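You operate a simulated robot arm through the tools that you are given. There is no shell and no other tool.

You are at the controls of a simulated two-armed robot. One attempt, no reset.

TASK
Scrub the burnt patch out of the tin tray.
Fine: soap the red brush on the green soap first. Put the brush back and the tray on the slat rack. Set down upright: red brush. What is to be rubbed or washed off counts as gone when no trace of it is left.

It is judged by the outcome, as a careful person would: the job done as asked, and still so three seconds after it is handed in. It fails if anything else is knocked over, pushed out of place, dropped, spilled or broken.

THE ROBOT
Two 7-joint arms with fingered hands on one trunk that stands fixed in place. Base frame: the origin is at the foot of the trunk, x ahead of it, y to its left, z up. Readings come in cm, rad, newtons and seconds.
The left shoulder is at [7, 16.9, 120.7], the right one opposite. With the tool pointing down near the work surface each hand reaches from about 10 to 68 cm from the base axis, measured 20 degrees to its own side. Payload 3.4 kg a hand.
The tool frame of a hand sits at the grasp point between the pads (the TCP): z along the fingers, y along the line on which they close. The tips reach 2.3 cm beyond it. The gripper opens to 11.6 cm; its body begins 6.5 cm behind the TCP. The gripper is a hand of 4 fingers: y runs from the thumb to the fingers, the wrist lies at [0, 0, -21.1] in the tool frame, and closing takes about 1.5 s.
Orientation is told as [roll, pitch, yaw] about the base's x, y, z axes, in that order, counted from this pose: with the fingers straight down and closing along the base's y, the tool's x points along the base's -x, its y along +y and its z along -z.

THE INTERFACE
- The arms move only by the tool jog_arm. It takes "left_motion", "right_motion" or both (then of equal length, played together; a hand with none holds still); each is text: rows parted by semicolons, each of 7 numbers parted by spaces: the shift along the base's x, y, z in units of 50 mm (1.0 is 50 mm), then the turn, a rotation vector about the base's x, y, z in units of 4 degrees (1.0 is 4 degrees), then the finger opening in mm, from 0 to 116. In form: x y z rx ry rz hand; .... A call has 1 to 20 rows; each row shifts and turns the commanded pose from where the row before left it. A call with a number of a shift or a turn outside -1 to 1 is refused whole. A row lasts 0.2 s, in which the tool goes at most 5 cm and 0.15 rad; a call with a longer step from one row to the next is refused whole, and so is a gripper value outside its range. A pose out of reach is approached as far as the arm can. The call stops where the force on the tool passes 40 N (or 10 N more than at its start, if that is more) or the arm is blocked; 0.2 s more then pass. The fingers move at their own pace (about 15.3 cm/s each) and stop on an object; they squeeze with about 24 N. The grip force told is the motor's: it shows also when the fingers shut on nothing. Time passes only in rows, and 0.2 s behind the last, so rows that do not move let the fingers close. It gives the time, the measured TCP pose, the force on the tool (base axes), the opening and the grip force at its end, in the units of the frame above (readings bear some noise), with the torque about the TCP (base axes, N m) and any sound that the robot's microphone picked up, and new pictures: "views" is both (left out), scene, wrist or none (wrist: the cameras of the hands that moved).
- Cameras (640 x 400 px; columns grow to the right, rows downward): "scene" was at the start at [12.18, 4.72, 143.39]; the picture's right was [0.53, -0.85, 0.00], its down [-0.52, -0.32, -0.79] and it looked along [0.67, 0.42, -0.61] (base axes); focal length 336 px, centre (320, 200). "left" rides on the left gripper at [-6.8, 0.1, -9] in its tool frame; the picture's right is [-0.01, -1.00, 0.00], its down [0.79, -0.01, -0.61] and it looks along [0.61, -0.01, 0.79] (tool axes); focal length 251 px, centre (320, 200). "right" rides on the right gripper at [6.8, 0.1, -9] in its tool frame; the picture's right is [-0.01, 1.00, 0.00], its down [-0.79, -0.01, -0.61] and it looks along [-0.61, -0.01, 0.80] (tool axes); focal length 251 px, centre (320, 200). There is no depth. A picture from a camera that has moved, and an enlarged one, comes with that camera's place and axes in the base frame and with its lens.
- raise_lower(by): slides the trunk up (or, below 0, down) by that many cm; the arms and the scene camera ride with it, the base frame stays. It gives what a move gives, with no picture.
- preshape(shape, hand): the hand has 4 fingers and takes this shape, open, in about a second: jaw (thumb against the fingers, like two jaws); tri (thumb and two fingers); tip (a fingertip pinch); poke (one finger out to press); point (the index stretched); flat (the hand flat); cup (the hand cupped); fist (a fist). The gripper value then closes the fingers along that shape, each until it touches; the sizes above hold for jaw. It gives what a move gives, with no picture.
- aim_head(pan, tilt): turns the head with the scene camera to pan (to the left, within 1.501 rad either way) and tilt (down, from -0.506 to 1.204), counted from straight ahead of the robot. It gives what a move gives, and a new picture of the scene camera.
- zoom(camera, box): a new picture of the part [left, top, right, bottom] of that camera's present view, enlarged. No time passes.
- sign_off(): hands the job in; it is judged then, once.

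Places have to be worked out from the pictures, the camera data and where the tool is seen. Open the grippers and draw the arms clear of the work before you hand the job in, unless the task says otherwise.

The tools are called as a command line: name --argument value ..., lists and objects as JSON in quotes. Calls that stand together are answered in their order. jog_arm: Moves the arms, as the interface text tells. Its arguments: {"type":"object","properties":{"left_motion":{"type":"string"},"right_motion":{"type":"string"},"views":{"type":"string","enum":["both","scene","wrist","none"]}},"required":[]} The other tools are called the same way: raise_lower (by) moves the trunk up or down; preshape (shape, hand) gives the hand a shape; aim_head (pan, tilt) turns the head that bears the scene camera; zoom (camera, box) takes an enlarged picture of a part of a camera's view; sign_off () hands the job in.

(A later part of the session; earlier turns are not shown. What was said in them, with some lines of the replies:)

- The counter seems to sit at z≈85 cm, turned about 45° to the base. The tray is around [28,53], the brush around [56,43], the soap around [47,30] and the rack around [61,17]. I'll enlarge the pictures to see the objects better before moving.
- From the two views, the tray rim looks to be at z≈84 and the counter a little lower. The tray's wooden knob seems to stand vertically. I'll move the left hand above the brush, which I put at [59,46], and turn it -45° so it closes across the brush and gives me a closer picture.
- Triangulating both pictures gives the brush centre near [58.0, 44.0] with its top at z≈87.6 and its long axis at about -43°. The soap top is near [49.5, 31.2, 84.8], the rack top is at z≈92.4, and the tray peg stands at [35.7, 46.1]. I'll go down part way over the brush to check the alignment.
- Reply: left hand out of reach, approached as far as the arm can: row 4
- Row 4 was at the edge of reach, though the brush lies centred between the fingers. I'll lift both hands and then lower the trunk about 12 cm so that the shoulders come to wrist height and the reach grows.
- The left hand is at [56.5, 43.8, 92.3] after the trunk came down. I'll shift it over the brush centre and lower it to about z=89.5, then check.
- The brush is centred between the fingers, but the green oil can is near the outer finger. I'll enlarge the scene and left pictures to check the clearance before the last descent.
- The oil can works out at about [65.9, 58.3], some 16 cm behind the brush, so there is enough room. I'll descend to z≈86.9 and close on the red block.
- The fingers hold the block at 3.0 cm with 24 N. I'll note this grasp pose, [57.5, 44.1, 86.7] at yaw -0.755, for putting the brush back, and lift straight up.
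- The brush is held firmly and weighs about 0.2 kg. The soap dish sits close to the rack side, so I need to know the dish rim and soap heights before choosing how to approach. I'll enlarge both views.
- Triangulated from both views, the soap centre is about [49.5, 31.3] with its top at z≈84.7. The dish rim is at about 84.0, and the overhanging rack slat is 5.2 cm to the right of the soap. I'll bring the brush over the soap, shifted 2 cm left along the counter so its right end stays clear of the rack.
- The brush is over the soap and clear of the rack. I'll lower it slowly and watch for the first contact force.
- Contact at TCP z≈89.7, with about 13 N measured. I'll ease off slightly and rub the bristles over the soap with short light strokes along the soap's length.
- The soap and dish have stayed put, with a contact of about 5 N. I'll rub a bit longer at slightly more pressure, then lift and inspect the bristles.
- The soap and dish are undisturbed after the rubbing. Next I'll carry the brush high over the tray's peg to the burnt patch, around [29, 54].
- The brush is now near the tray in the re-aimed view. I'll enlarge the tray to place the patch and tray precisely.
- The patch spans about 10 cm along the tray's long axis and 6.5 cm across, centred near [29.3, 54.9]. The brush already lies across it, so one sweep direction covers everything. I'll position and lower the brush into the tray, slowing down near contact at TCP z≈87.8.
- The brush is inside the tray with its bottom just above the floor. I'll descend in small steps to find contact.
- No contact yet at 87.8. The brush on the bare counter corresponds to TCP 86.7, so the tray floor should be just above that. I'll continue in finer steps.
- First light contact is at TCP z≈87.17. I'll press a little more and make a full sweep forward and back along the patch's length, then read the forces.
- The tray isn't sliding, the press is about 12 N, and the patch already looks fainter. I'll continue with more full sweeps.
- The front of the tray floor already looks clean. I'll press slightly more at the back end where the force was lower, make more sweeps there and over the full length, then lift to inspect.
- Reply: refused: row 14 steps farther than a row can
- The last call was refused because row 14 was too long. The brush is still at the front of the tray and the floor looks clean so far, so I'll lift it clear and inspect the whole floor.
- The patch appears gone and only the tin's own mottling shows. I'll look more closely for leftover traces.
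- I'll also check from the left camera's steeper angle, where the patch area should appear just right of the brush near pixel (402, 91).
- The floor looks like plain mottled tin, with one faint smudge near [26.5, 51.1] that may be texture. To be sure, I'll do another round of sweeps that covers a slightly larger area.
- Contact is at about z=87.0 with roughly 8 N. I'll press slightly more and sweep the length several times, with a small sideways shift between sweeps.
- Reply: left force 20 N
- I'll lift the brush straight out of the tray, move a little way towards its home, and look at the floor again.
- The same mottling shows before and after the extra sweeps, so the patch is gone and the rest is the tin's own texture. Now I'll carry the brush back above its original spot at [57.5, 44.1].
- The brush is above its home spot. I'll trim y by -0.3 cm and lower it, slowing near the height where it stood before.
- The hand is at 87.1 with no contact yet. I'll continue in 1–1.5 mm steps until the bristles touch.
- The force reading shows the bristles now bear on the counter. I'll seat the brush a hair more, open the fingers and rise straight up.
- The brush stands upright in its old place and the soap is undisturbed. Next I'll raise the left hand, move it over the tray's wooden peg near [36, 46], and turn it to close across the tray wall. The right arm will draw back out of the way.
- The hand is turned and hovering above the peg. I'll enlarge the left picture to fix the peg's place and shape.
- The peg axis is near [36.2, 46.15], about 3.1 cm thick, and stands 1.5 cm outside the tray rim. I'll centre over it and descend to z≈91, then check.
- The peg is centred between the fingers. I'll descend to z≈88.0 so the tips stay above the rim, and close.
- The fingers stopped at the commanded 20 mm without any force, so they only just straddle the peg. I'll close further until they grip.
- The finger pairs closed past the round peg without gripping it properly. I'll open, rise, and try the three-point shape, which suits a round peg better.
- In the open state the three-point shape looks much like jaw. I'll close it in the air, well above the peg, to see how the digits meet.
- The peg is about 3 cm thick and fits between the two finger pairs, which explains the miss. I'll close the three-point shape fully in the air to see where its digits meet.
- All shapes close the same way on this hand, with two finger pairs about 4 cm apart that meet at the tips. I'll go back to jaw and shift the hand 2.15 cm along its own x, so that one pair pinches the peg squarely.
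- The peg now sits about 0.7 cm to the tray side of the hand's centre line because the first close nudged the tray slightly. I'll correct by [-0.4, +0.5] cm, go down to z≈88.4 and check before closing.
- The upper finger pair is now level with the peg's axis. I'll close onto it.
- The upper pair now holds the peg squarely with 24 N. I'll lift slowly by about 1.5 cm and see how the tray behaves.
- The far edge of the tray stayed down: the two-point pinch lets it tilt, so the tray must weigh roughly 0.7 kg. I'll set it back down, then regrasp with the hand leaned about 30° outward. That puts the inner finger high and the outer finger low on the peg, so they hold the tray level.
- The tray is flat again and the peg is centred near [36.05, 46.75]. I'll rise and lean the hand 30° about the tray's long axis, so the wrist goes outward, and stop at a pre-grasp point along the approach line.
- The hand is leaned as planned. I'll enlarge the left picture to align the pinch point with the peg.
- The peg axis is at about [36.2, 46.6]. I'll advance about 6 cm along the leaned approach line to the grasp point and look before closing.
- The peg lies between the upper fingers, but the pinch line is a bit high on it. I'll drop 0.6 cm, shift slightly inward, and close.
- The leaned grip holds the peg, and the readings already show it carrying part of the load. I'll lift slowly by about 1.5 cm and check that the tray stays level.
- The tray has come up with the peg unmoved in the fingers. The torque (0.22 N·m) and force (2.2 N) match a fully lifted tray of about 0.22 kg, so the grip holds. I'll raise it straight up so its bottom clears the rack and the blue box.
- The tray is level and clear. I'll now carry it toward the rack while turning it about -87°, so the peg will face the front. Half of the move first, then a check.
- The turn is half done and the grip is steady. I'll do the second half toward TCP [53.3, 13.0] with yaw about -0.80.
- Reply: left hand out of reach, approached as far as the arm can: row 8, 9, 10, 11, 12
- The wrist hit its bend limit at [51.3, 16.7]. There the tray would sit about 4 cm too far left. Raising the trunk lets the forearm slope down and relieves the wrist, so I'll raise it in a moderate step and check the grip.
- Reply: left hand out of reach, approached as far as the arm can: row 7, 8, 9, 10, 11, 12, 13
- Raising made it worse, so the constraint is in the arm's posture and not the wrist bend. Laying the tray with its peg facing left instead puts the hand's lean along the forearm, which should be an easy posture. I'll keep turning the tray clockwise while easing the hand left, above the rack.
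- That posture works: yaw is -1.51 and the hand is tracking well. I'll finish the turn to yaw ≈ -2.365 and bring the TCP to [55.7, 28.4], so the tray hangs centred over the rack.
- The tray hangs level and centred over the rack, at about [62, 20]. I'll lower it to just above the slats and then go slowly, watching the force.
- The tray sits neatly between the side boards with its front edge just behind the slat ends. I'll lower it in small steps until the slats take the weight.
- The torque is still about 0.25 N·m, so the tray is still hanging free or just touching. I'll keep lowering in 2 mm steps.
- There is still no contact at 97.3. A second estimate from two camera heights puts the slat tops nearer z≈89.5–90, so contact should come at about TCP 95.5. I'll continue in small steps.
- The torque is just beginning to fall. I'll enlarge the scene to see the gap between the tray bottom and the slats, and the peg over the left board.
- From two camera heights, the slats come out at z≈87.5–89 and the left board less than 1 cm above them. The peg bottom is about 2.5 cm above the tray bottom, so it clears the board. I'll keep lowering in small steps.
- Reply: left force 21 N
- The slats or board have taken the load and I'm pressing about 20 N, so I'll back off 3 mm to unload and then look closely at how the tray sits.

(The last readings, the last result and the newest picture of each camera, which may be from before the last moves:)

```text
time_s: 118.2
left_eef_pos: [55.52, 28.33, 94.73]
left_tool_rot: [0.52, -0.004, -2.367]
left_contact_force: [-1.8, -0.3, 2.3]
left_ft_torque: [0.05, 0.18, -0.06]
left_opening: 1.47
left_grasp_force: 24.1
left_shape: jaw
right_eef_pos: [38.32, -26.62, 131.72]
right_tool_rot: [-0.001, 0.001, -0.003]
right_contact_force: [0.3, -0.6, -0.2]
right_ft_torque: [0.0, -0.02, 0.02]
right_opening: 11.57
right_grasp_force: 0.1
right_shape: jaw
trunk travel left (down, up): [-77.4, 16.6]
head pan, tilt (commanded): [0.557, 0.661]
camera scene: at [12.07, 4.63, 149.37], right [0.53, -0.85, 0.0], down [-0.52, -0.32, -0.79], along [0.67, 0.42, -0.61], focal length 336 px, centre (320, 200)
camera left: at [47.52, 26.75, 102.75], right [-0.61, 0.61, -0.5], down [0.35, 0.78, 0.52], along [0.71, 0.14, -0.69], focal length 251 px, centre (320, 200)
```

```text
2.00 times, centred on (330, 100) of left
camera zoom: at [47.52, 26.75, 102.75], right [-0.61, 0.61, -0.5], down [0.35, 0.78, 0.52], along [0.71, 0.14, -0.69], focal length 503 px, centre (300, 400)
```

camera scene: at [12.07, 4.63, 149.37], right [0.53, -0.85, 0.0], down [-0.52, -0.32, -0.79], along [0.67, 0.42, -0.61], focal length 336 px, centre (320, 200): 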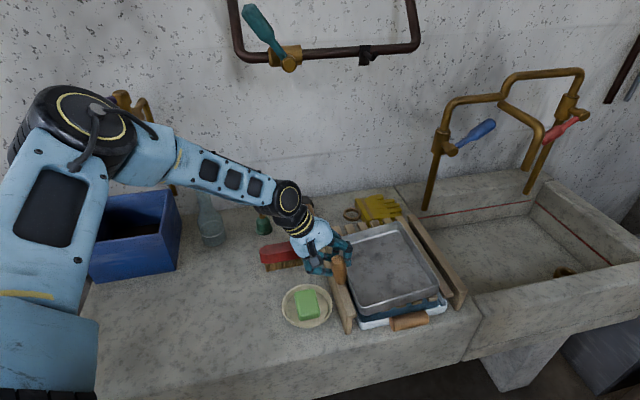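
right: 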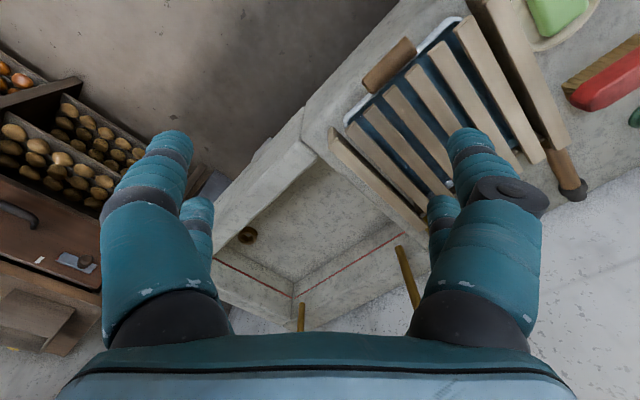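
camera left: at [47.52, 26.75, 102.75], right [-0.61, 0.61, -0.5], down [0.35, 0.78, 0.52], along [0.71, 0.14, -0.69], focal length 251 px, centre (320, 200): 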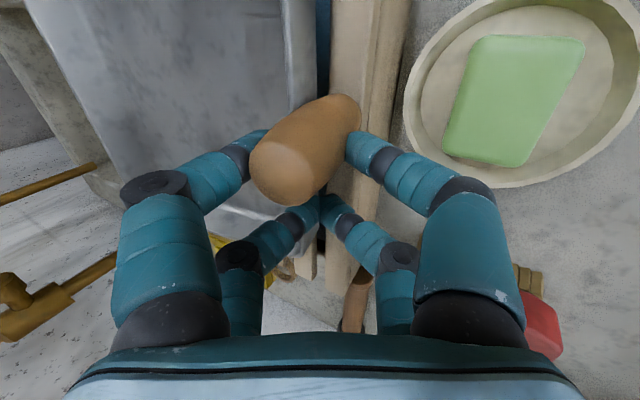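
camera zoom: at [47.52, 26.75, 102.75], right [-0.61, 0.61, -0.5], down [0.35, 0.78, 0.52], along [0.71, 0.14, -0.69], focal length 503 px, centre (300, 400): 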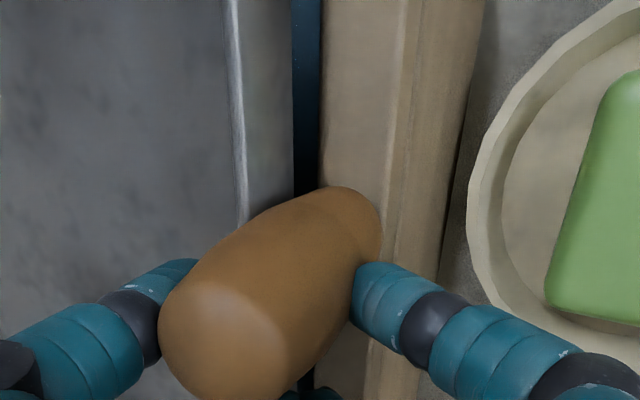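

The grip force is nearly neutral now. The peg is above the left board, so I need to know whether the tray bottom or the peg is touching. I'll enlarge the front corners.

zoom --camera "scene" --box '[325, 270, 395, 335]'

zoom --camera "scene" --box '[410, 260, 480, 325]'

zoom --camera "scene" --box '[320, 230, 400, 300]'

```text
6.15 times, centred on (360, 302) of scene
camera zoom: at [12.07, 4.63, 149.37], right [0.53, -0.85, 0.0], down [-0.52, -0.32, -0.79], along [0.67, 0.42, -0.61], focal length 2068 px, centre (74, -431)
```

zoom: 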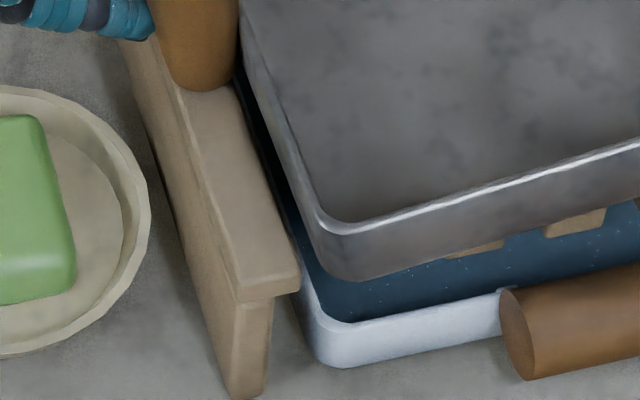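

```text
6.15 times, centred on (445, 292) of scene
camera zoom: at [12.07, 4.63, 149.37], right [0.53, -0.85, 0.0], down [-0.52, -0.32, -0.79], along [0.67, 0.42, -0.61], focal length 2068 px, centre (-449, -369)
```

zoom: 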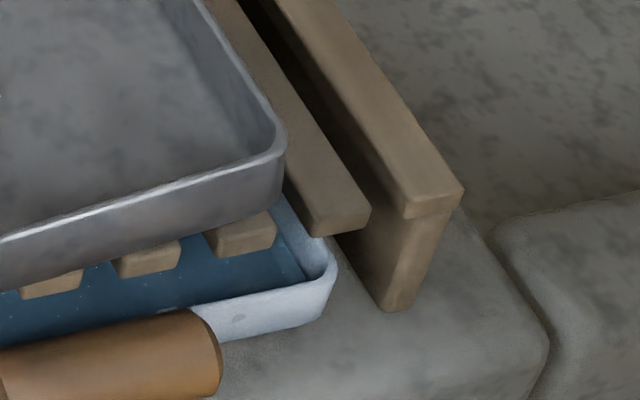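

```text
5.71 times, centred on (360, 265) of scene
camera zoom: at [12.07, 4.63, 149.37], right [0.53, -0.85, 0.0], down [-0.52, -0.32, -0.79], along [0.67, 0.42, -0.61], focal length 1920 px, centre (91, -171)
```

zoom: 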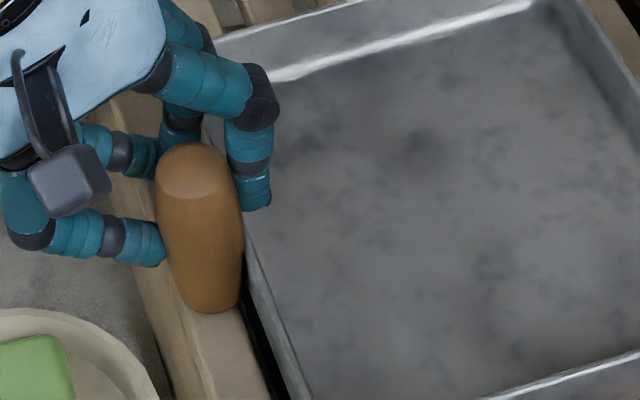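

The enlarged views show the tray's near-left bottom edge down while its right side sits about 2 cm high, so the grip has it tilted roughly 7°. I'll turn the hand about the slat direction, keeping the left edge in place, so that the right side comes down onto the slats gently.

jog_arm --left_motion "0.033 -0.034 0.03 0.416 0.408 0 0;0.033 -0.034 0.025 0.416 0.408 0 0;0.033 -0.034 0.019 0.416 0.408 0 0" --views "scene"

zoom --camera "scene" --box '[325, 240, 480, 340]'

```text
time_s: 119.0
left_eef_pos: [56.11, 27.95, 95.24]
left_tool_rot: [0.4, -0.002, -2.368]
left_contact_force: [0.2, 1.8, 0.2]
left_ft_torque: [0.17, 0.15, 0.03]
left_opening: 1.46
left_grasp_force: 23.6
left_shape: jaw
right_eef_pos: [38.27, -26.27, 131.66]
right_tool_rot: [-0.002, 0.0, 0.001]
right_contact_force: [-0.2, 0.0, 0.5]
right_ft_torque: [0.02, 0.02, -0.03]
right_opening: 11.59
right_grasp_force: 0.0
right_shape: jaw
trunk travel left (down, up): [-77.4, 16.6]
head pan, tilt (commanded): [0.557, 0.661]
camera scene: at [12.2, 4.72, 149.38], right [0.53, -0.85, 0.0], down [-0.52, -0.32, -0.79], along [0.67, 0.42, -0.61], focal length 336 px, centre (320, 200)
```

scene: 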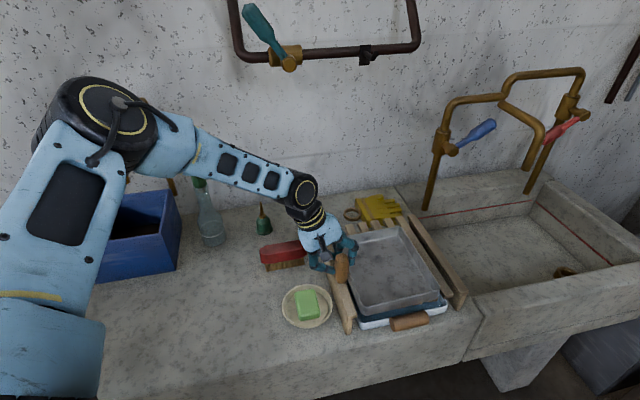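

```text
4.00 times, centred on (402, 290) of scene
camera zoom: at [12.2, 4.72, 149.38], right [0.53, -0.85, 0.0], down [-0.52, -0.32, -0.79], along [0.67, 0.42, -0.61], focal length 1344 px, centre (-10, -160)
```

zoom: 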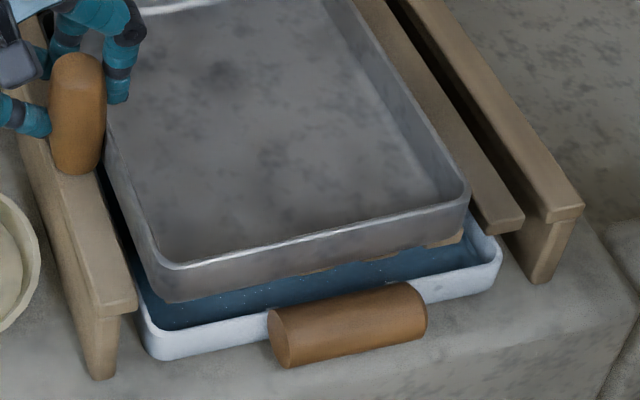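

The front edge is now parallel to the rack, so the tray is level. It overhangs the slat fronts slightly, so I'll raise it 1 cm, shift it about 2 cm back and 1.2 cm right, and lower it again.

jog_arm --left_motion "0 0 0.1 0 0 0 0;0 0 0.1 0 0 0 0;0.15 0.036 0 0 0 0 0;0.15 0.036 0 0 0 0 0;0.15 0.036 0 0 0 0 0;0 0 -0.04 0 0 0 0" --views "both"

zoom --camera "scene" --box '[325, 240, 480, 340]'

zoom --camera "left" --box '[230, 0, 430, 200]'

```text
time_s: 120.4
left_eef_pos: [58.44, 28.54, 95.94]
left_tool_rot: [0.4, -0.004, -2.366]
left_contact_force: [0.4, 0.4, -3.2]
left_ft_torque: [0.26, 0.2, 0.0]
left_opening: 1.43
left_grasp_force: 23.8
left_shape: jaw
right_eef_pos: [38.38, -26.34, 131.58]
right_tool_rot: [0.001, 0.0, 0.0]
right_contact_force: [0.1, -0.8, 0.0]
right_ft_torque: [0.0, -0.01, 0.01]
right_opening: 11.59
right_grasp_force: 0.1
right_shape: jaw
trunk travel left (down, up): [-77.4, 16.6]
head pan, tilt (commanded): [0.557, 0.661]
camera scene: at [12.24, 4.73, 149.38], right [0.53, -0.85, 0.0], down [-0.52, -0.32, -0.79], along [0.67, 0.42, -0.61], focal length 336 px, centre (320, 200)
camera left: at [51.15, 26.19, 104.43], right [-0.65, 0.65, -0.39], down [0.4, 0.73, 0.55], along [0.65, 0.21, -0.74], focal length 251 px, centre (320, 200)
```

scene: 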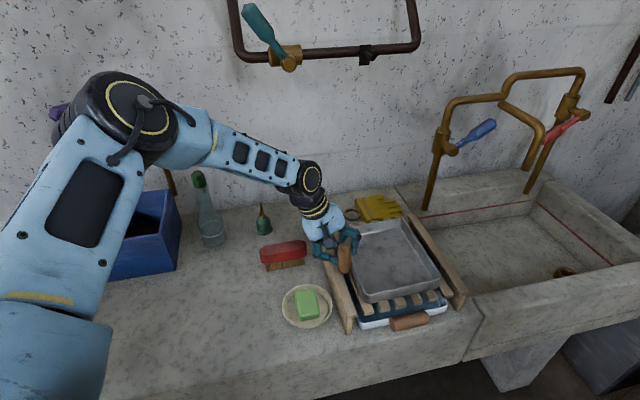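
left: 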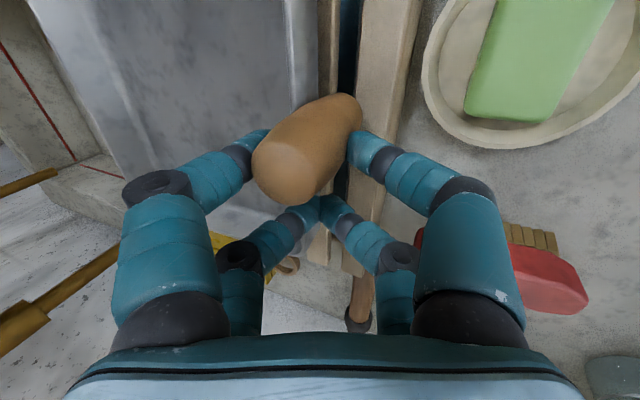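

```text
4.00 times, centred on (402, 290) of scene
camera zoom: at [12.24, 4.73, 149.38], right [0.53, -0.85, 0.0], down [-0.52, -0.32, -0.79], along [0.67, 0.42, -0.61], focal length 1344 px, centre (-10, -160)
```

zoom: 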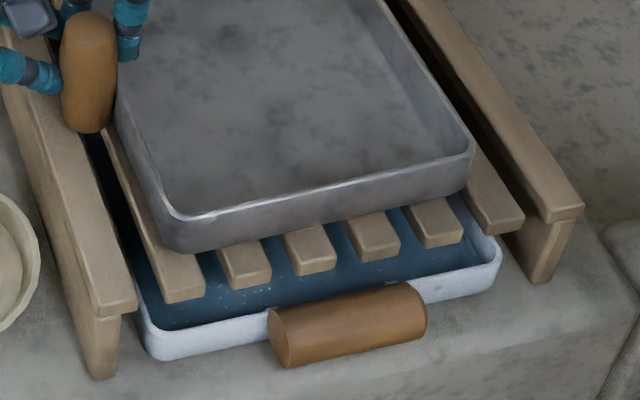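

```text
2.00 times, centred on (330, 100) of left
camera zoom: at [51.15, 26.19, 104.43], right [-0.65, 0.65, -0.39], down [0.4, 0.73, 0.55], along [0.65, 0.21, -0.74], focal length 503 px, centre (300, 400)
```

zoom: 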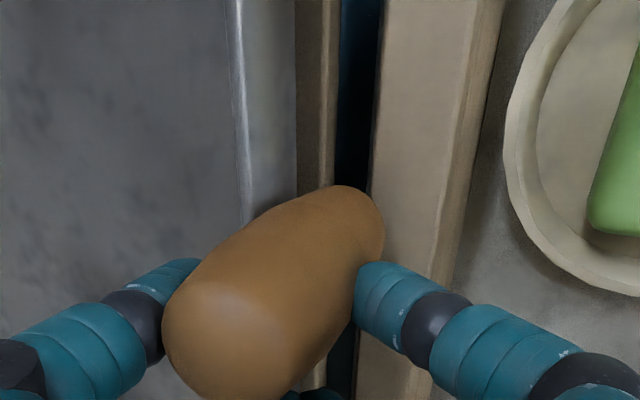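

The tray is now parallel, with equal slat showing in front, and the peg hangs over the gap beside the left board. I'll lower it in 2 mm steps to contact.

jog_arm --left_motion "0 0 -0.04 0 0 0 0;0 0 -0.04 0 0 0 0" --views "none"

jog_arm --left_motion "0 0 -0.04 0 0 0 0;0 0 -0.03 0 0 0 0" --views "none"

jog_arm --left_motion "0 0 -0.03 0 0 0 0;0 0 -0.03 0 0 0 0" --views "scene"

zoom --camera "scene" --box '[325, 240, 480, 340]'

```text
time_s: 121.0
left_eef_pos: [58.54, 28.44, 95.5]
left_tool_rot: [0.402, -0.003, -2.365]
left_contact_force: [-0.2, -0.4, -2.6]
left_ft_torque: [0.21, 0.16, -0.01]
left_opening: 1.44
left_grasp_force: 24.2
left_shape: jaw
right_eef_pos: [38.31, -26.44, 131.74]
right_tool_rot: [0.001, 0.0, 0.0]
right_contact_force: [0.3, -0.1, 1.0]
right_ft_torque: [-0.01, -0.01, 0.03]
right_opening: 11.57
right_grasp_force: 0.0
right_shape: jaw
trunk travel left (down, up): [-77.4, 16.6]
head pan, tilt (commanded): [0.557, 0.661]
```

```text
time_s: 121.6
left_eef_pos: [58.49, 28.5, 95.18]
left_tool_rot: [0.401, -0.002, -2.367]
left_contact_force: [0.7, -0.2, -3.0]
left_ft_torque: [0.21, 0.16, -0.03]
left_opening: 1.44
left_grasp_force: 24.3
left_shape: jaw
right_eef_pos: [38.34, -26.46, 131.74]
right_tool_rot: [0.0, 0.001, -0.001]
right_contact_force: [-0.1, -0.5, 0.0]
right_ft_torque: [0.0, -0.02, -0.02]
right_opening: 11.57
right_grasp_force: 0.1
right_shape: jaw
trunk travel left (down, up): [-77.4, 16.6]
head pan, tilt (commanded): [0.557, 0.661]
```

```text
time_s: 122.2
left_eef_pos: [58.29, 28.46, 95.12]
left_tool_rot: [0.404, 0.0, -2.365]
left_contact_force: [-0.7, 0.7, 6.9]
left_ft_torque: [-0.04, 0.13, -0.01]
left_opening: 1.43
left_grasp_force: 24.5
left_shape: jaw
right_eef_pos: [38.09, -26.34, 131.78]
right_tool_rot: [0.001, 0.0, 0.0]
right_contact_force: [0.2, 0.1, 0.5]
right_ft_torque: [0.0, 0.01, -0.01]
right_opening: 11.54
right_grasp_force: 0.1
right_shape: jaw
trunk travel left (down, up): [-77.4, 16.6]
head pan, tilt (commanded): [0.557, 0.661]
camera scene: at [12.05, 4.69, 149.42], right [0.53, -0.85, 0.0], down [-0.52, -0.32, -0.79], along [0.67, 0.42, -0.61], focal length 336 px, centre (320, 200)
```

scene: 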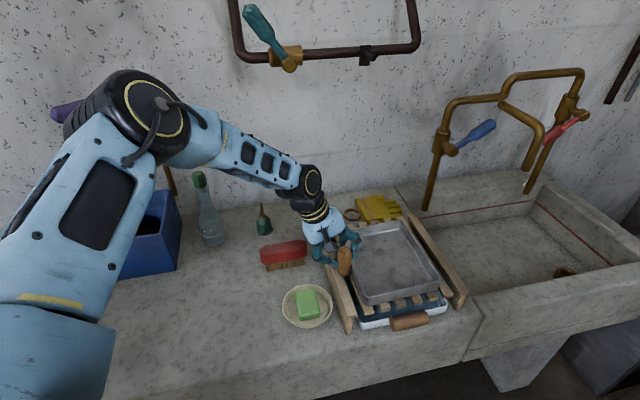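

```text
4.00 times, centred on (402, 290) of scene
camera zoom: at [12.05, 4.69, 149.42], right [0.53, -0.85, 0.0], down [-0.52, -0.32, -0.79], along [0.67, 0.42, -0.61], focal length 1344 px, centre (-10, -160)
```

zoom: 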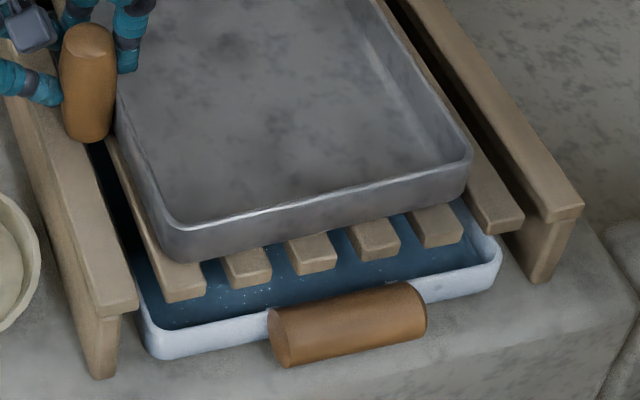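

The left bottom edge now bears on the first slat with about 9 N, and the right side is still a few millimetres high. I'll turn another 1.5° to let the right side settle, easing the pressure slightly.

jog_arm --left_motion "0.01 -0.01 0.015 0.133 0.131 0 0;0.01 -0.01 0.01 0.133 0.131 0 0;0 0 0 0 0 0 0" --views "none"

jog_arm --left_motion "0.01 -0.01 0.006 0.133 0.131 0 0;0 0 0 0 0 0 0" --views "both"

zoom --camera "scene" --box '[325, 240, 480, 340]'

```text
time_s: 123.0
left_eef_pos: [58.41, 28.37, 95.18]
left_tool_rot: [0.377, -0.003, -2.366]
left_contact_force: [2.7, 4.5, 10.7]
left_ft_torque: [-0.09, 0.13, 0.03]
left_opening: 1.49
left_grasp_force: 24.4
left_shape: jaw
right_eef_pos: [38.12, -26.38, 131.78]
right_tool_rot: [0.001, -0.002, -0.001]
right_contact_force: [-0.3, -0.3, -0.1]
right_ft_torque: [-0.01, -0.01, 0.01]
right_opening: 11.57
right_grasp_force: 0.1
right_shape: jaw
trunk travel left (down, up): [-77.4, 16.6]
head pan, tilt (commanded): [0.557, 0.661]
```

```text
time_s: 123.6
left_eef_pos: [58.35, 28.3, 95.16]
left_tool_rot: [0.362, -0.002, -2.365]
left_contact_force: [2.3, 3.9, 7.9]
left_ft_torque: [-0.06, 0.15, 0.1]
left_opening: 1.44
left_grasp_force: 23.7
left_shape: jaw
right_eef_pos: [38.18, -26.48, 131.64]
right_tool_rot: [0.0, 0.001, -0.001]
right_contact_force: [-0.8, -0.3, 0.0]
right_ft_torque: [-0.06, -0.01, -0.03]
right_opening: 11.61
right_grasp_force: 0.0
right_shape: jaw
trunk travel left (down, up): [-77.4, 16.6]
head pan, tilt (commanded): [0.557, 0.661]
camera scene: at [12.09, 4.73, 149.39], right [0.53, -0.85, 0.0], down [-0.52, -0.32, -0.79], along [0.67, 0.42, -0.61], focal length 336 px, centre (320, 200)
camera left: at [51.3, 25.72, 103.72], right [-0.66, 0.66, -0.36], down [0.41, 0.72, 0.56], along [0.63, 0.23, -0.75], focal length 251 px, centre (320, 200)
```

scene: 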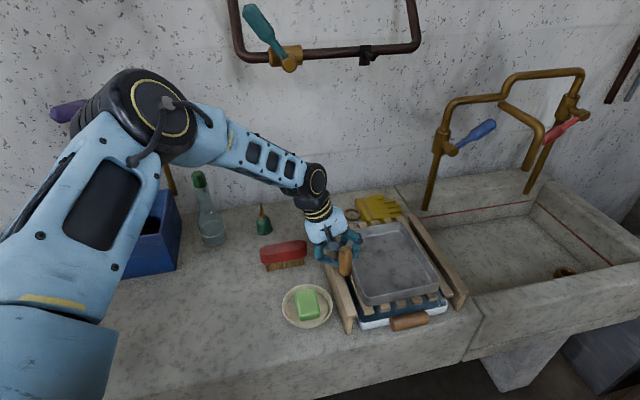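
left: 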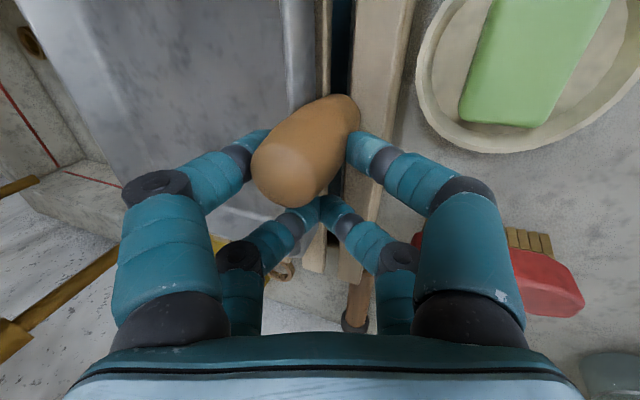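

```text
4.00 times, centred on (402, 290) of scene
camera zoom: at [12.09, 4.73, 149.39], right [0.53, -0.85, 0.0], down [-0.52, -0.32, -0.79], along [0.67, 0.42, -0.61], focal length 1344 px, centre (-10, -160)
```

zoom: 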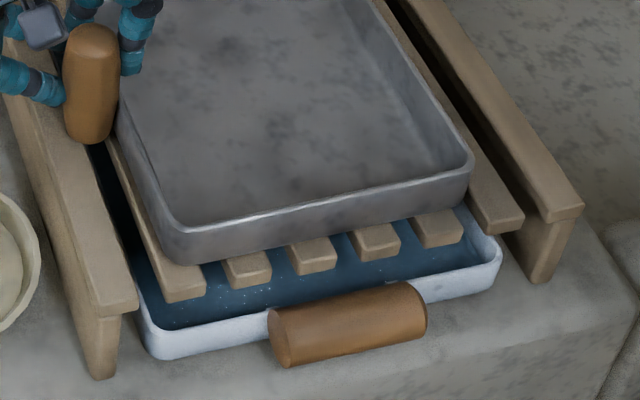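

The tray looks level with equal slat showing at both ends. I'll ease off 1 mm, then open the fingers gradually to release it.

jog_arm --left_motion "0 0 0.025 0 0 0 0;0 0 0 0 0 0 10;0 0 0 0 0 0 20;0 0 0 0 0 0 35;0 0 0 0 0 0 50;0 0 0 0 0 0 70;0 0 0 0 0 0 70" --views "both"

zoom --camera "scene" --box '[310, 210, 480, 340]'

```text
time_s: 125.2
left_eef_pos: [58.49, 28.22, 95.24]
left_tool_rot: [0.362, -0.002, -2.366]
left_contact_force: [-0.1, -0.2, -0.6]
left_ft_torque: [0.03, 0.0, -0.01]
left_opening: 6.97
left_grasp_force: 0.0
left_shape: jaw
right_eef_pos: [38.26, -26.38, 131.67]
right_tool_rot: [0.001, 0.001, 0.0]
right_contact_force: [-0.2, -0.2, 1.1]
right_ft_torque: [-0.02, 0.01, -0.01]
right_opening: 11.59
right_grasp_force: 0.0
right_shape: jaw
trunk travel left (down, up): [-77.4, 16.6]
head pan, tilt (commanded): [0.557, 0.661]
camera scene: at [12.19, 4.71, 149.39], right [0.53, -0.85, 0.0], down [-0.52, -0.32, -0.79], along [0.67, 0.42, -0.61], focal length 336 px, centre (320, 200)
camera left: at [51.44, 25.68, 103.8], right [-0.66, 0.66, -0.35], down [0.41, 0.72, 0.56], along [0.63, 0.23, -0.75], focal length 251 px, centre (320, 200)
```

scene: 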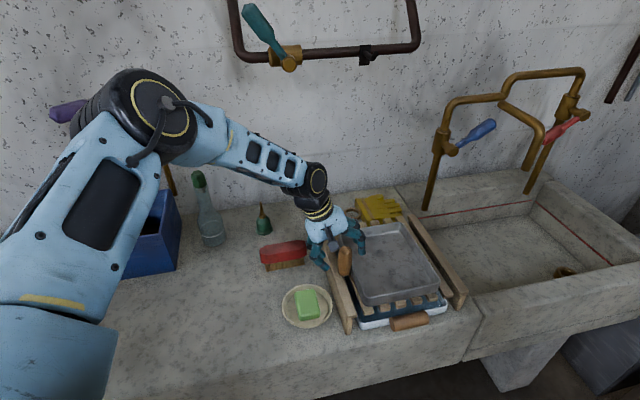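
left: 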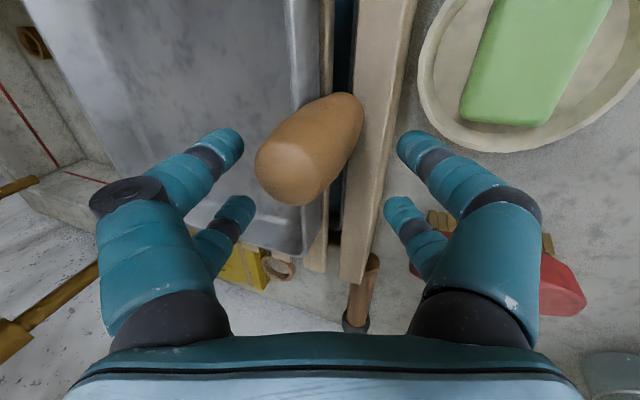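

```text
3.08 times, centred on (395, 275) of scene
camera zoom: at [12.19, 4.71, 149.39], right [0.53, -0.85, 0.0], down [-0.52, -0.32, -0.79], along [0.67, 0.42, -0.61], focal length 1034 px, centre (89, -31)
```

zoom: 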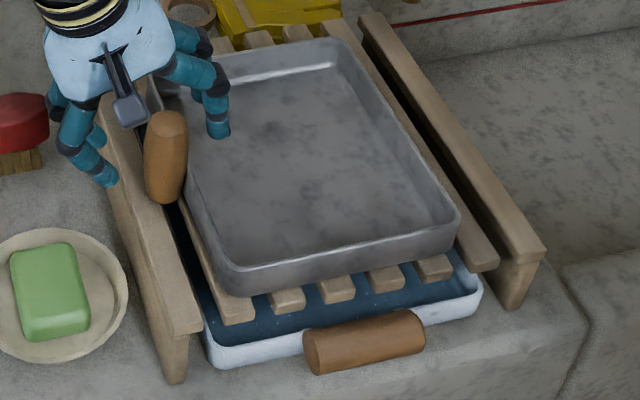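

The tray is released and lying flat on the slats. I'll withdraw the left hand along its leaned axis, up and away from the peg.

jog_arm --left_motion "-0.05 0.05 0.187 0 0 0 70;-0.1 0.1 0.374 0 0 0 70;-0.1 0.1 0.374 0 0 0 70;-0.1 0.1 0.5 0 0 0 70;-0.1 0.1 0.6 0 0 0 70;-0.1 0.1 0.6 0 0 0 70" --views "both"

zoom --camera "scene" --box '[220, 170, 480, 345]'

```text
time_s: 126.6
left_eef_pos: [55.39, 31.03, 108.37]
left_tool_rot: [0.361, -0.001, -2.368]
left_contact_force: [0.1, 0.6, 0.2]
left_ft_torque: [-0.05, -0.02, -0.01]
left_opening: 6.95
left_grasp_force: 0.1
left_shape: jaw
right_eef_pos: [38.28, -26.43, 131.68]
right_tool_rot: [-0.001, 0.0, 0.002]
right_contact_force: [-0.4, 0.2, 0.5]
right_ft_torque: [-0.01, -0.01, 0.02]
right_opening: 11.61
right_grasp_force: 0.0
right_shape: jaw
trunk travel left (down, up): [-77.4, 16.6]
head pan, tilt (commanded): [0.557, 0.661]
camera scene: at [12.08, 4.73, 149.39], right [0.53, -0.85, 0.0], down [-0.52, -0.32, -0.79], along [0.67, 0.42, -0.61], focal length 336 px, centre (320, 200)
camera left: at [48.41, 28.49, 116.98], right [-0.66, 0.66, -0.35], down [0.41, 0.72, 0.56], along [0.63, 0.23, -0.75], focal length 251 px, centre (320, 200)
```

scene: 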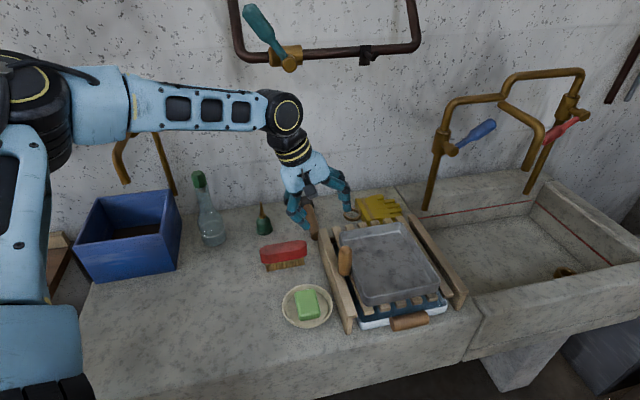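
left: 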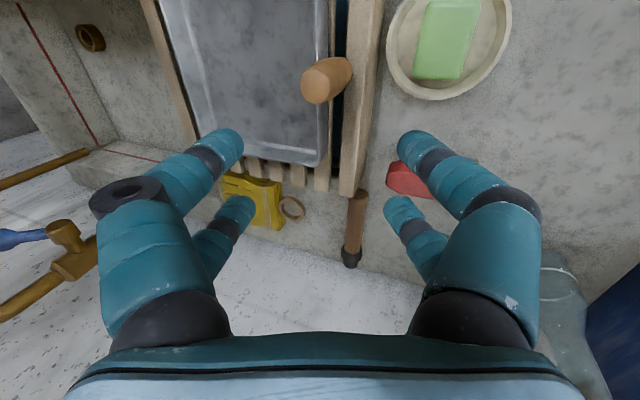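

```text
2.29 times, centred on (350, 258) of scene
camera zoom: at [12.08, 4.73, 149.39], right [0.53, -0.85, 0.0], down [-0.52, -0.32, -0.79], along [0.67, 0.42, -0.61], focal length 768 px, centre (251, 69)
```

zoom: 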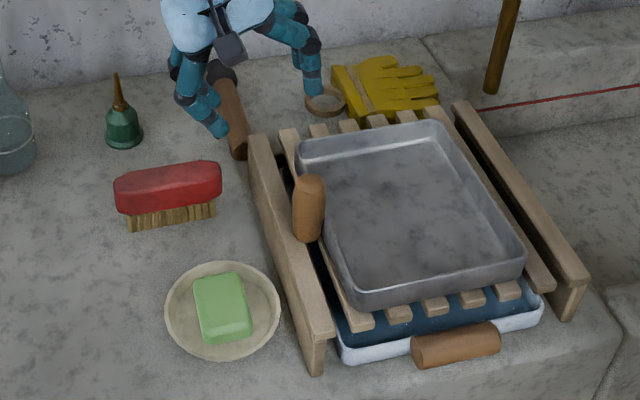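

The tray rests level on the rack, the brush stands upright, and the soap, hammer and gloves are where they were. I'll draw the left arm back and up, clear of the counter, then check the tray floor once more.

jog_arm --left_motion "-0.1 0.05 0.4 0 0 0.3 70;-0.25 0.08 0.3 0 0 0.8 80;-0.3 0.08 0.2 0 0 0.9 90;-0.3 0.08 0.15 0 0 0.9 100;-0.3 0.08 0.15 0 0 0.9 110;-0.3 0.08 0.1 0 0 0.9 116;-0.3 0.08 0.1 0 0 0.9 116;-0.3 0.08 0.1 0 0 0.9 116;-0.3 0.08 0.1 0 0 0.9 116;-0.3 0.08 0.1 0 0 0.9 116;-0.3 0.08 0.1 0 0 0.9 116;-0.3 0.08 0.1 0 0 0.9 116;-0.3 0.08 0.1 0 0 0.9 116" --views "scene"

zoom --camera "scene" --box '[320, 210, 470, 330]'

zoom --camera "scene" --box '[220, 170, 360, 345]'

```text
time_s: 129.4
left_eef_pos: [37.4, 36.19, 118.51]
left_tool_rot: [0.362, -0.001, -1.598]
left_contact_force: [1.1, -0.1, 1.2]
left_ft_torque: [0.02, 0.01, 0.02]
left_opening: 11.61
left_grasp_force: 0.0
left_shape: jaw
right_eef_pos: [38.14, -26.31, 131.69]
right_tool_rot: [0.001, 0.002, -0.001]
right_contact_force: [-0.1, 0.3, -0.1]
right_ft_torque: [-0.01, 0.03, -0.01]
right_opening: 11.57
right_grasp_force: 0.1
right_shape: jaw
trunk travel left (down, up): [-77.4, 16.6]
head pan, tilt (commanded): [0.557, 0.661]
camera scene: at [12.13, 4.72, 149.39], right [0.53, -0.85, 0.0], down [-0.52, -0.32, -0.79], along [0.67, 0.42, -0.61], focal length 336 px, centre (320, 200)
```

scene: 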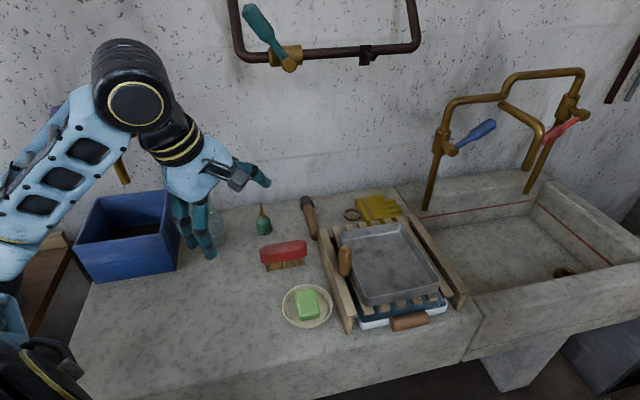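

```text
3.33 times, centred on (395, 270) of scene
camera zoom: at [12.13, 4.72, 149.39], right [0.53, -0.85, 0.0], down [-0.52, -0.32, -0.79], along [0.67, 0.42, -0.61], focal length 1120 px, centre (70, -33)
```

zoom: 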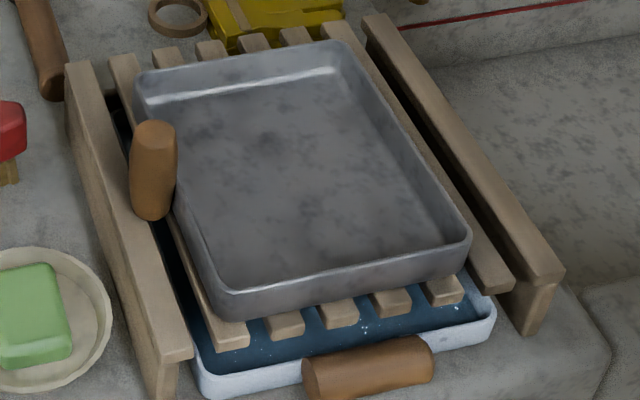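

```text
2.29 times, centred on (290, 258) of scene
camera zoom: at [12.13, 4.72, 149.39], right [0.53, -0.85, 0.0], down [-0.52, -0.32, -0.79], along [0.67, 0.42, -0.61], focal length 768 px, centre (389, 69)
```

zoom: 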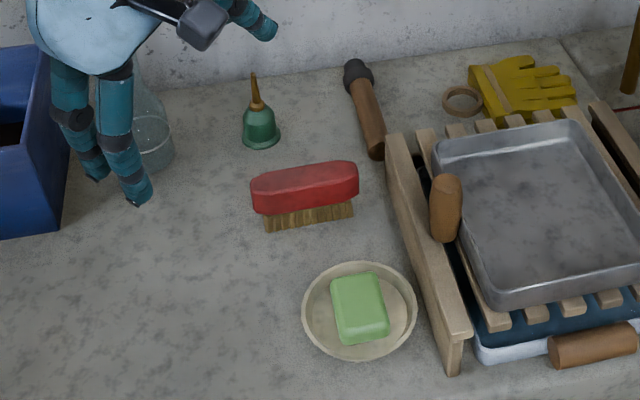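

All objects are in place. A faint soft smudge is still visible on the tray floor, so before handing in I'll bring the right hand's camera closer over the rack, well above everything, to judge whether it is just tin texture.

jog_arm --right_motion "0.18 0.5 -0.2 0 0 0.8 116;0.18 0.5 -0.3 0 0 0.8 116;0.18 0.5 -0.3 0 0 0.8 116;0.18 0.5 -0.3 0 0 0.8 116;0.18 0.5 -0.3 0 0 0.8 116;0.18 0.5 -0.3 0 0 0.8 116;0.18 0.5 -0.3 0 0 0.8 116;0.18 0.5 -0.3 0 0 0.8 116;0.18 0.5 -0.3 0 0 0.8 116;0.18 0.5 -0.3 0 0 0.8 116;0.18 0.5 -0.3 0 0 0.8 116;0.18 0.5 -0.3 0 0 0.8 116;0.18 0.5 -0.3 0 0 0.8 116;0.1 0.3 -0.2 0 0 0.8 116" --views "wrist"

```text
time_s: 132.4
left_eef_pos: [37.49, 36.25, 118.5]
left_tool_rot: [0.361, -0.003, -1.599]
left_contact_force: [-0.7, 0.9, 0.0]
left_ft_torque: [0.0, -0.02, -0.01]
left_opening: 11.59
left_grasp_force: 0.1
left_shape: jaw
right_eef_pos: [50.45, 7.61, 111.8]
right_tool_rot: [0.0, 0.0, 0.785]
right_contact_force: [0.3, 1.0, -0.3]
right_ft_torque: [-0.02, 0.03, 0.0]
right_opening: 11.61
right_grasp_force: 0.0
right_shape: jaw
trunk travel left (down, up): [-77.4, 16.6]
head pan, tilt (commanded): [0.557, 0.661]
camera right: at [45.55, 2.76, 120.65], right [-0.7, 0.72, 0.0], down [0.57, 0.56, 0.61], along [0.43, 0.42, -0.8], focal length 251 px, centre (320, 200)
```

right: 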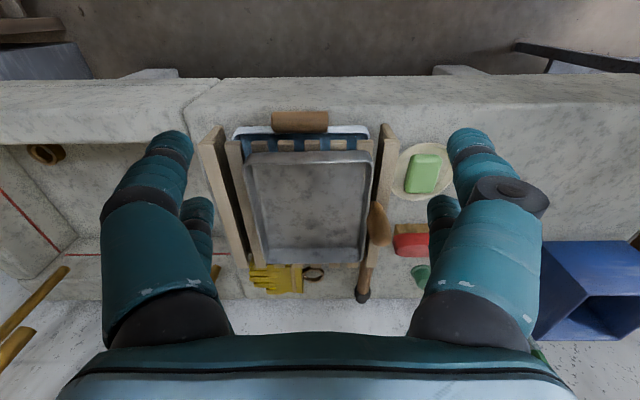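

The right camera sees the whole tray floor from above. I'll enlarge it.

zoom --camera "right" --box '[235, 130, 395, 275]'

zoom --camera "right" --box '[255, 165, 360, 250]'

```text
2.76 times, centred on (315, 202) of right
camera zoom: at [45.55, 2.76, 120.65], right [-0.7, 0.72, 0.0], down [0.57, 0.56, 0.61], along [0.43, 0.42, -0.8], focal length 694 px, centre (334, 193)
```

zoom: 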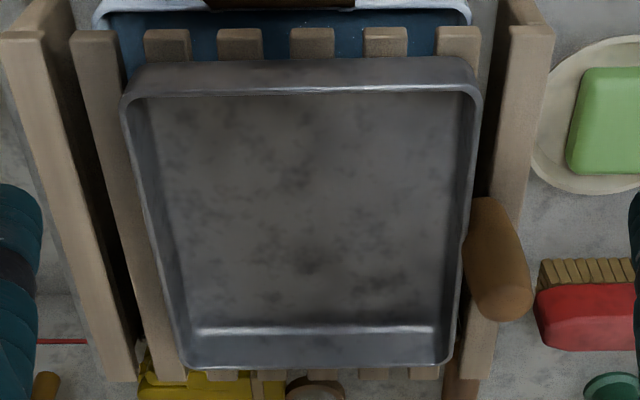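

```text
4.71 times, centred on (308, 208) of right
camera zoom: at [45.55, 2.76, 120.65], right [-0.7, 0.72, 0.0], down [0.57, 0.56, 0.61], along [0.43, 0.42, -0.8], focal length 1183 px, centre (379, 165)
```

zoom: 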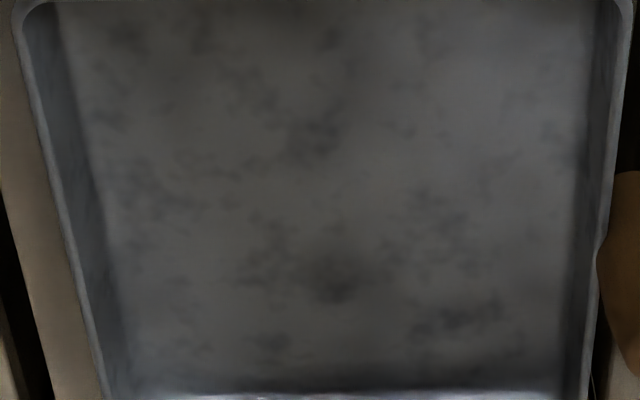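

The floor shows only the tin's scattered mottling. There is no ring, dark centre or tail of the burnt patch left, and the faint smudge didn't change through repeated scrubbing, so I take it as texture. I'll draw both arms back clear of the work.

jog_arm --right_motion "-0.1 -0.2 0.3 0 0 -0.6 116;-0.18 -0.5 0.35 0 0 -0.8 116;-0.18 -0.5 0.35 0 0 -0.8 116;-0.18 -0.5 0.35 0 0 -0.8 116;-0.18 -0.5 0.35 0 0 -0.8 116;-0.18 -0.5 0.3 0 0 -0.8 116;-0.18 -0.5 0.3 0 0 -0.8 116;-0.18 -0.5 0.3 0 0 -0.8 116;-0.18 -0.5 0.3 0 0 -0.8 116;-0.18 -0.5 0.3 0 0 -0.8 116;-0.18 -0.5 0.3 0 0 -0.8 116;-0.18 -0.5 0.3 0 0 -0.8 116;-0.18 -0.5 0.3 0 0 -0.8 116" --left_motion "0 0 0 0 0 0 116;-0.1 0.05 0.1 0 0 0 116;-0.1 0.05 0.1 0 0 0 116;-0.1 0.05 0.1 0 0 0 116;-0.1 0.05 0.1 0 0 0 116;-0.1 0.05 0.1 0 0 0 116;-0.1 0.05 0.1 0 0 0 116;-0.1 0.05 0.1 0 0 0 116;-0.1 0.05 0.1 0 0 0 116;0 0 0.1 0 0 0 116;0 0 0.1 0 0 0 116;0 0 0 0 0 0 116;0 0 0 0 0 0 116" --views "scene"

zoom --camera "scene" --box '[220, 170, 480, 345]'

```text
time_s: 135.2
left_eef_pos: [33.39, 38.03, 123.45]
left_tool_rot: [0.364, -0.001, -1.597]
left_contact_force: [-0.3, -0.6, -0.4]
left_ft_torque: [0.01, -0.02, 0.01]
left_opening: 11.58
left_grasp_force: 0.1
left_shape: jaw
right_eef_pos: [38.87, -23.51, 132.42]
right_tool_rot: [0.001, 0.0, 0.071]
right_contact_force: [-0.1, -1.0, -0.1]
right_ft_torque: [0.03, 0.01, 0.0]
right_opening: 11.58
right_grasp_force: 0.0
right_shape: jaw
trunk travel left (down, up): [-77.4, 16.6]
head pan, tilt (commanded): [0.557, 0.661]
camera scene: at [12.03, 4.63, 149.4], right [0.53, -0.85, 0.0], down [-0.52, -0.32, -0.79], along [0.67, 0.42, -0.61], focal length 336 px, centre (320, 200)
```

scene: 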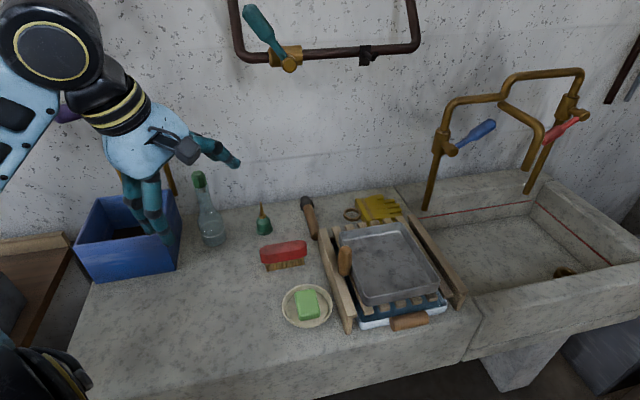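

```text
2.29 times, centred on (350, 258) of scene
camera zoom: at [12.03, 4.63, 149.4], right [0.53, -0.85, 0.0], down [-0.52, -0.32, -0.79], along [0.67, 0.42, -0.61], focal length 768 px, centre (251, 69)
```

zoom: 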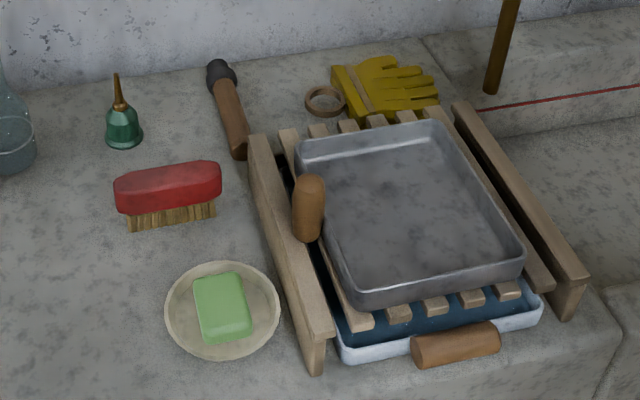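

The tray lies flat and clean on the slat rack. The brush is upright in its old spot, the soap and everything else are undisturbed, and both hands are open and clear. I'm handing the job in.

sign_off

```text
The job is handed in.
```

I soaped the red brush on the green soap, scrubbed the burnt patch out of the tin tray, put the brush back and set the tray on the slat rack. I've handed the job in, and no verdict has come back yet.

- **Burnt patch:** I can see no trace of the ring, dark centre or tail. One faint soft smudge is still on the tray floor. It looked the same after the extra round of scrubbing, so I took it to be the tin's own mottling. I can't fully rule out that it is a remnant of the burn.
- **Brush:** It stands upright, bristles down, where it stood before. I couldn't see soap on the bristles, but they were pressed on the soap and rubbed through two rounds of strokes, and the soap and dish didn't move.
- **Tray:** It lies flat across the slats, with its wooden peg on the left side. Two earlier grips on the peg didn't hold it level: the first nudged the tray slightly and the second let it tilt, so I set it back down and regripped. It was not dropped.
- **Everything else:** Nothing else was knocked over or moved that I could see, and both hands are open and clear of the counter.
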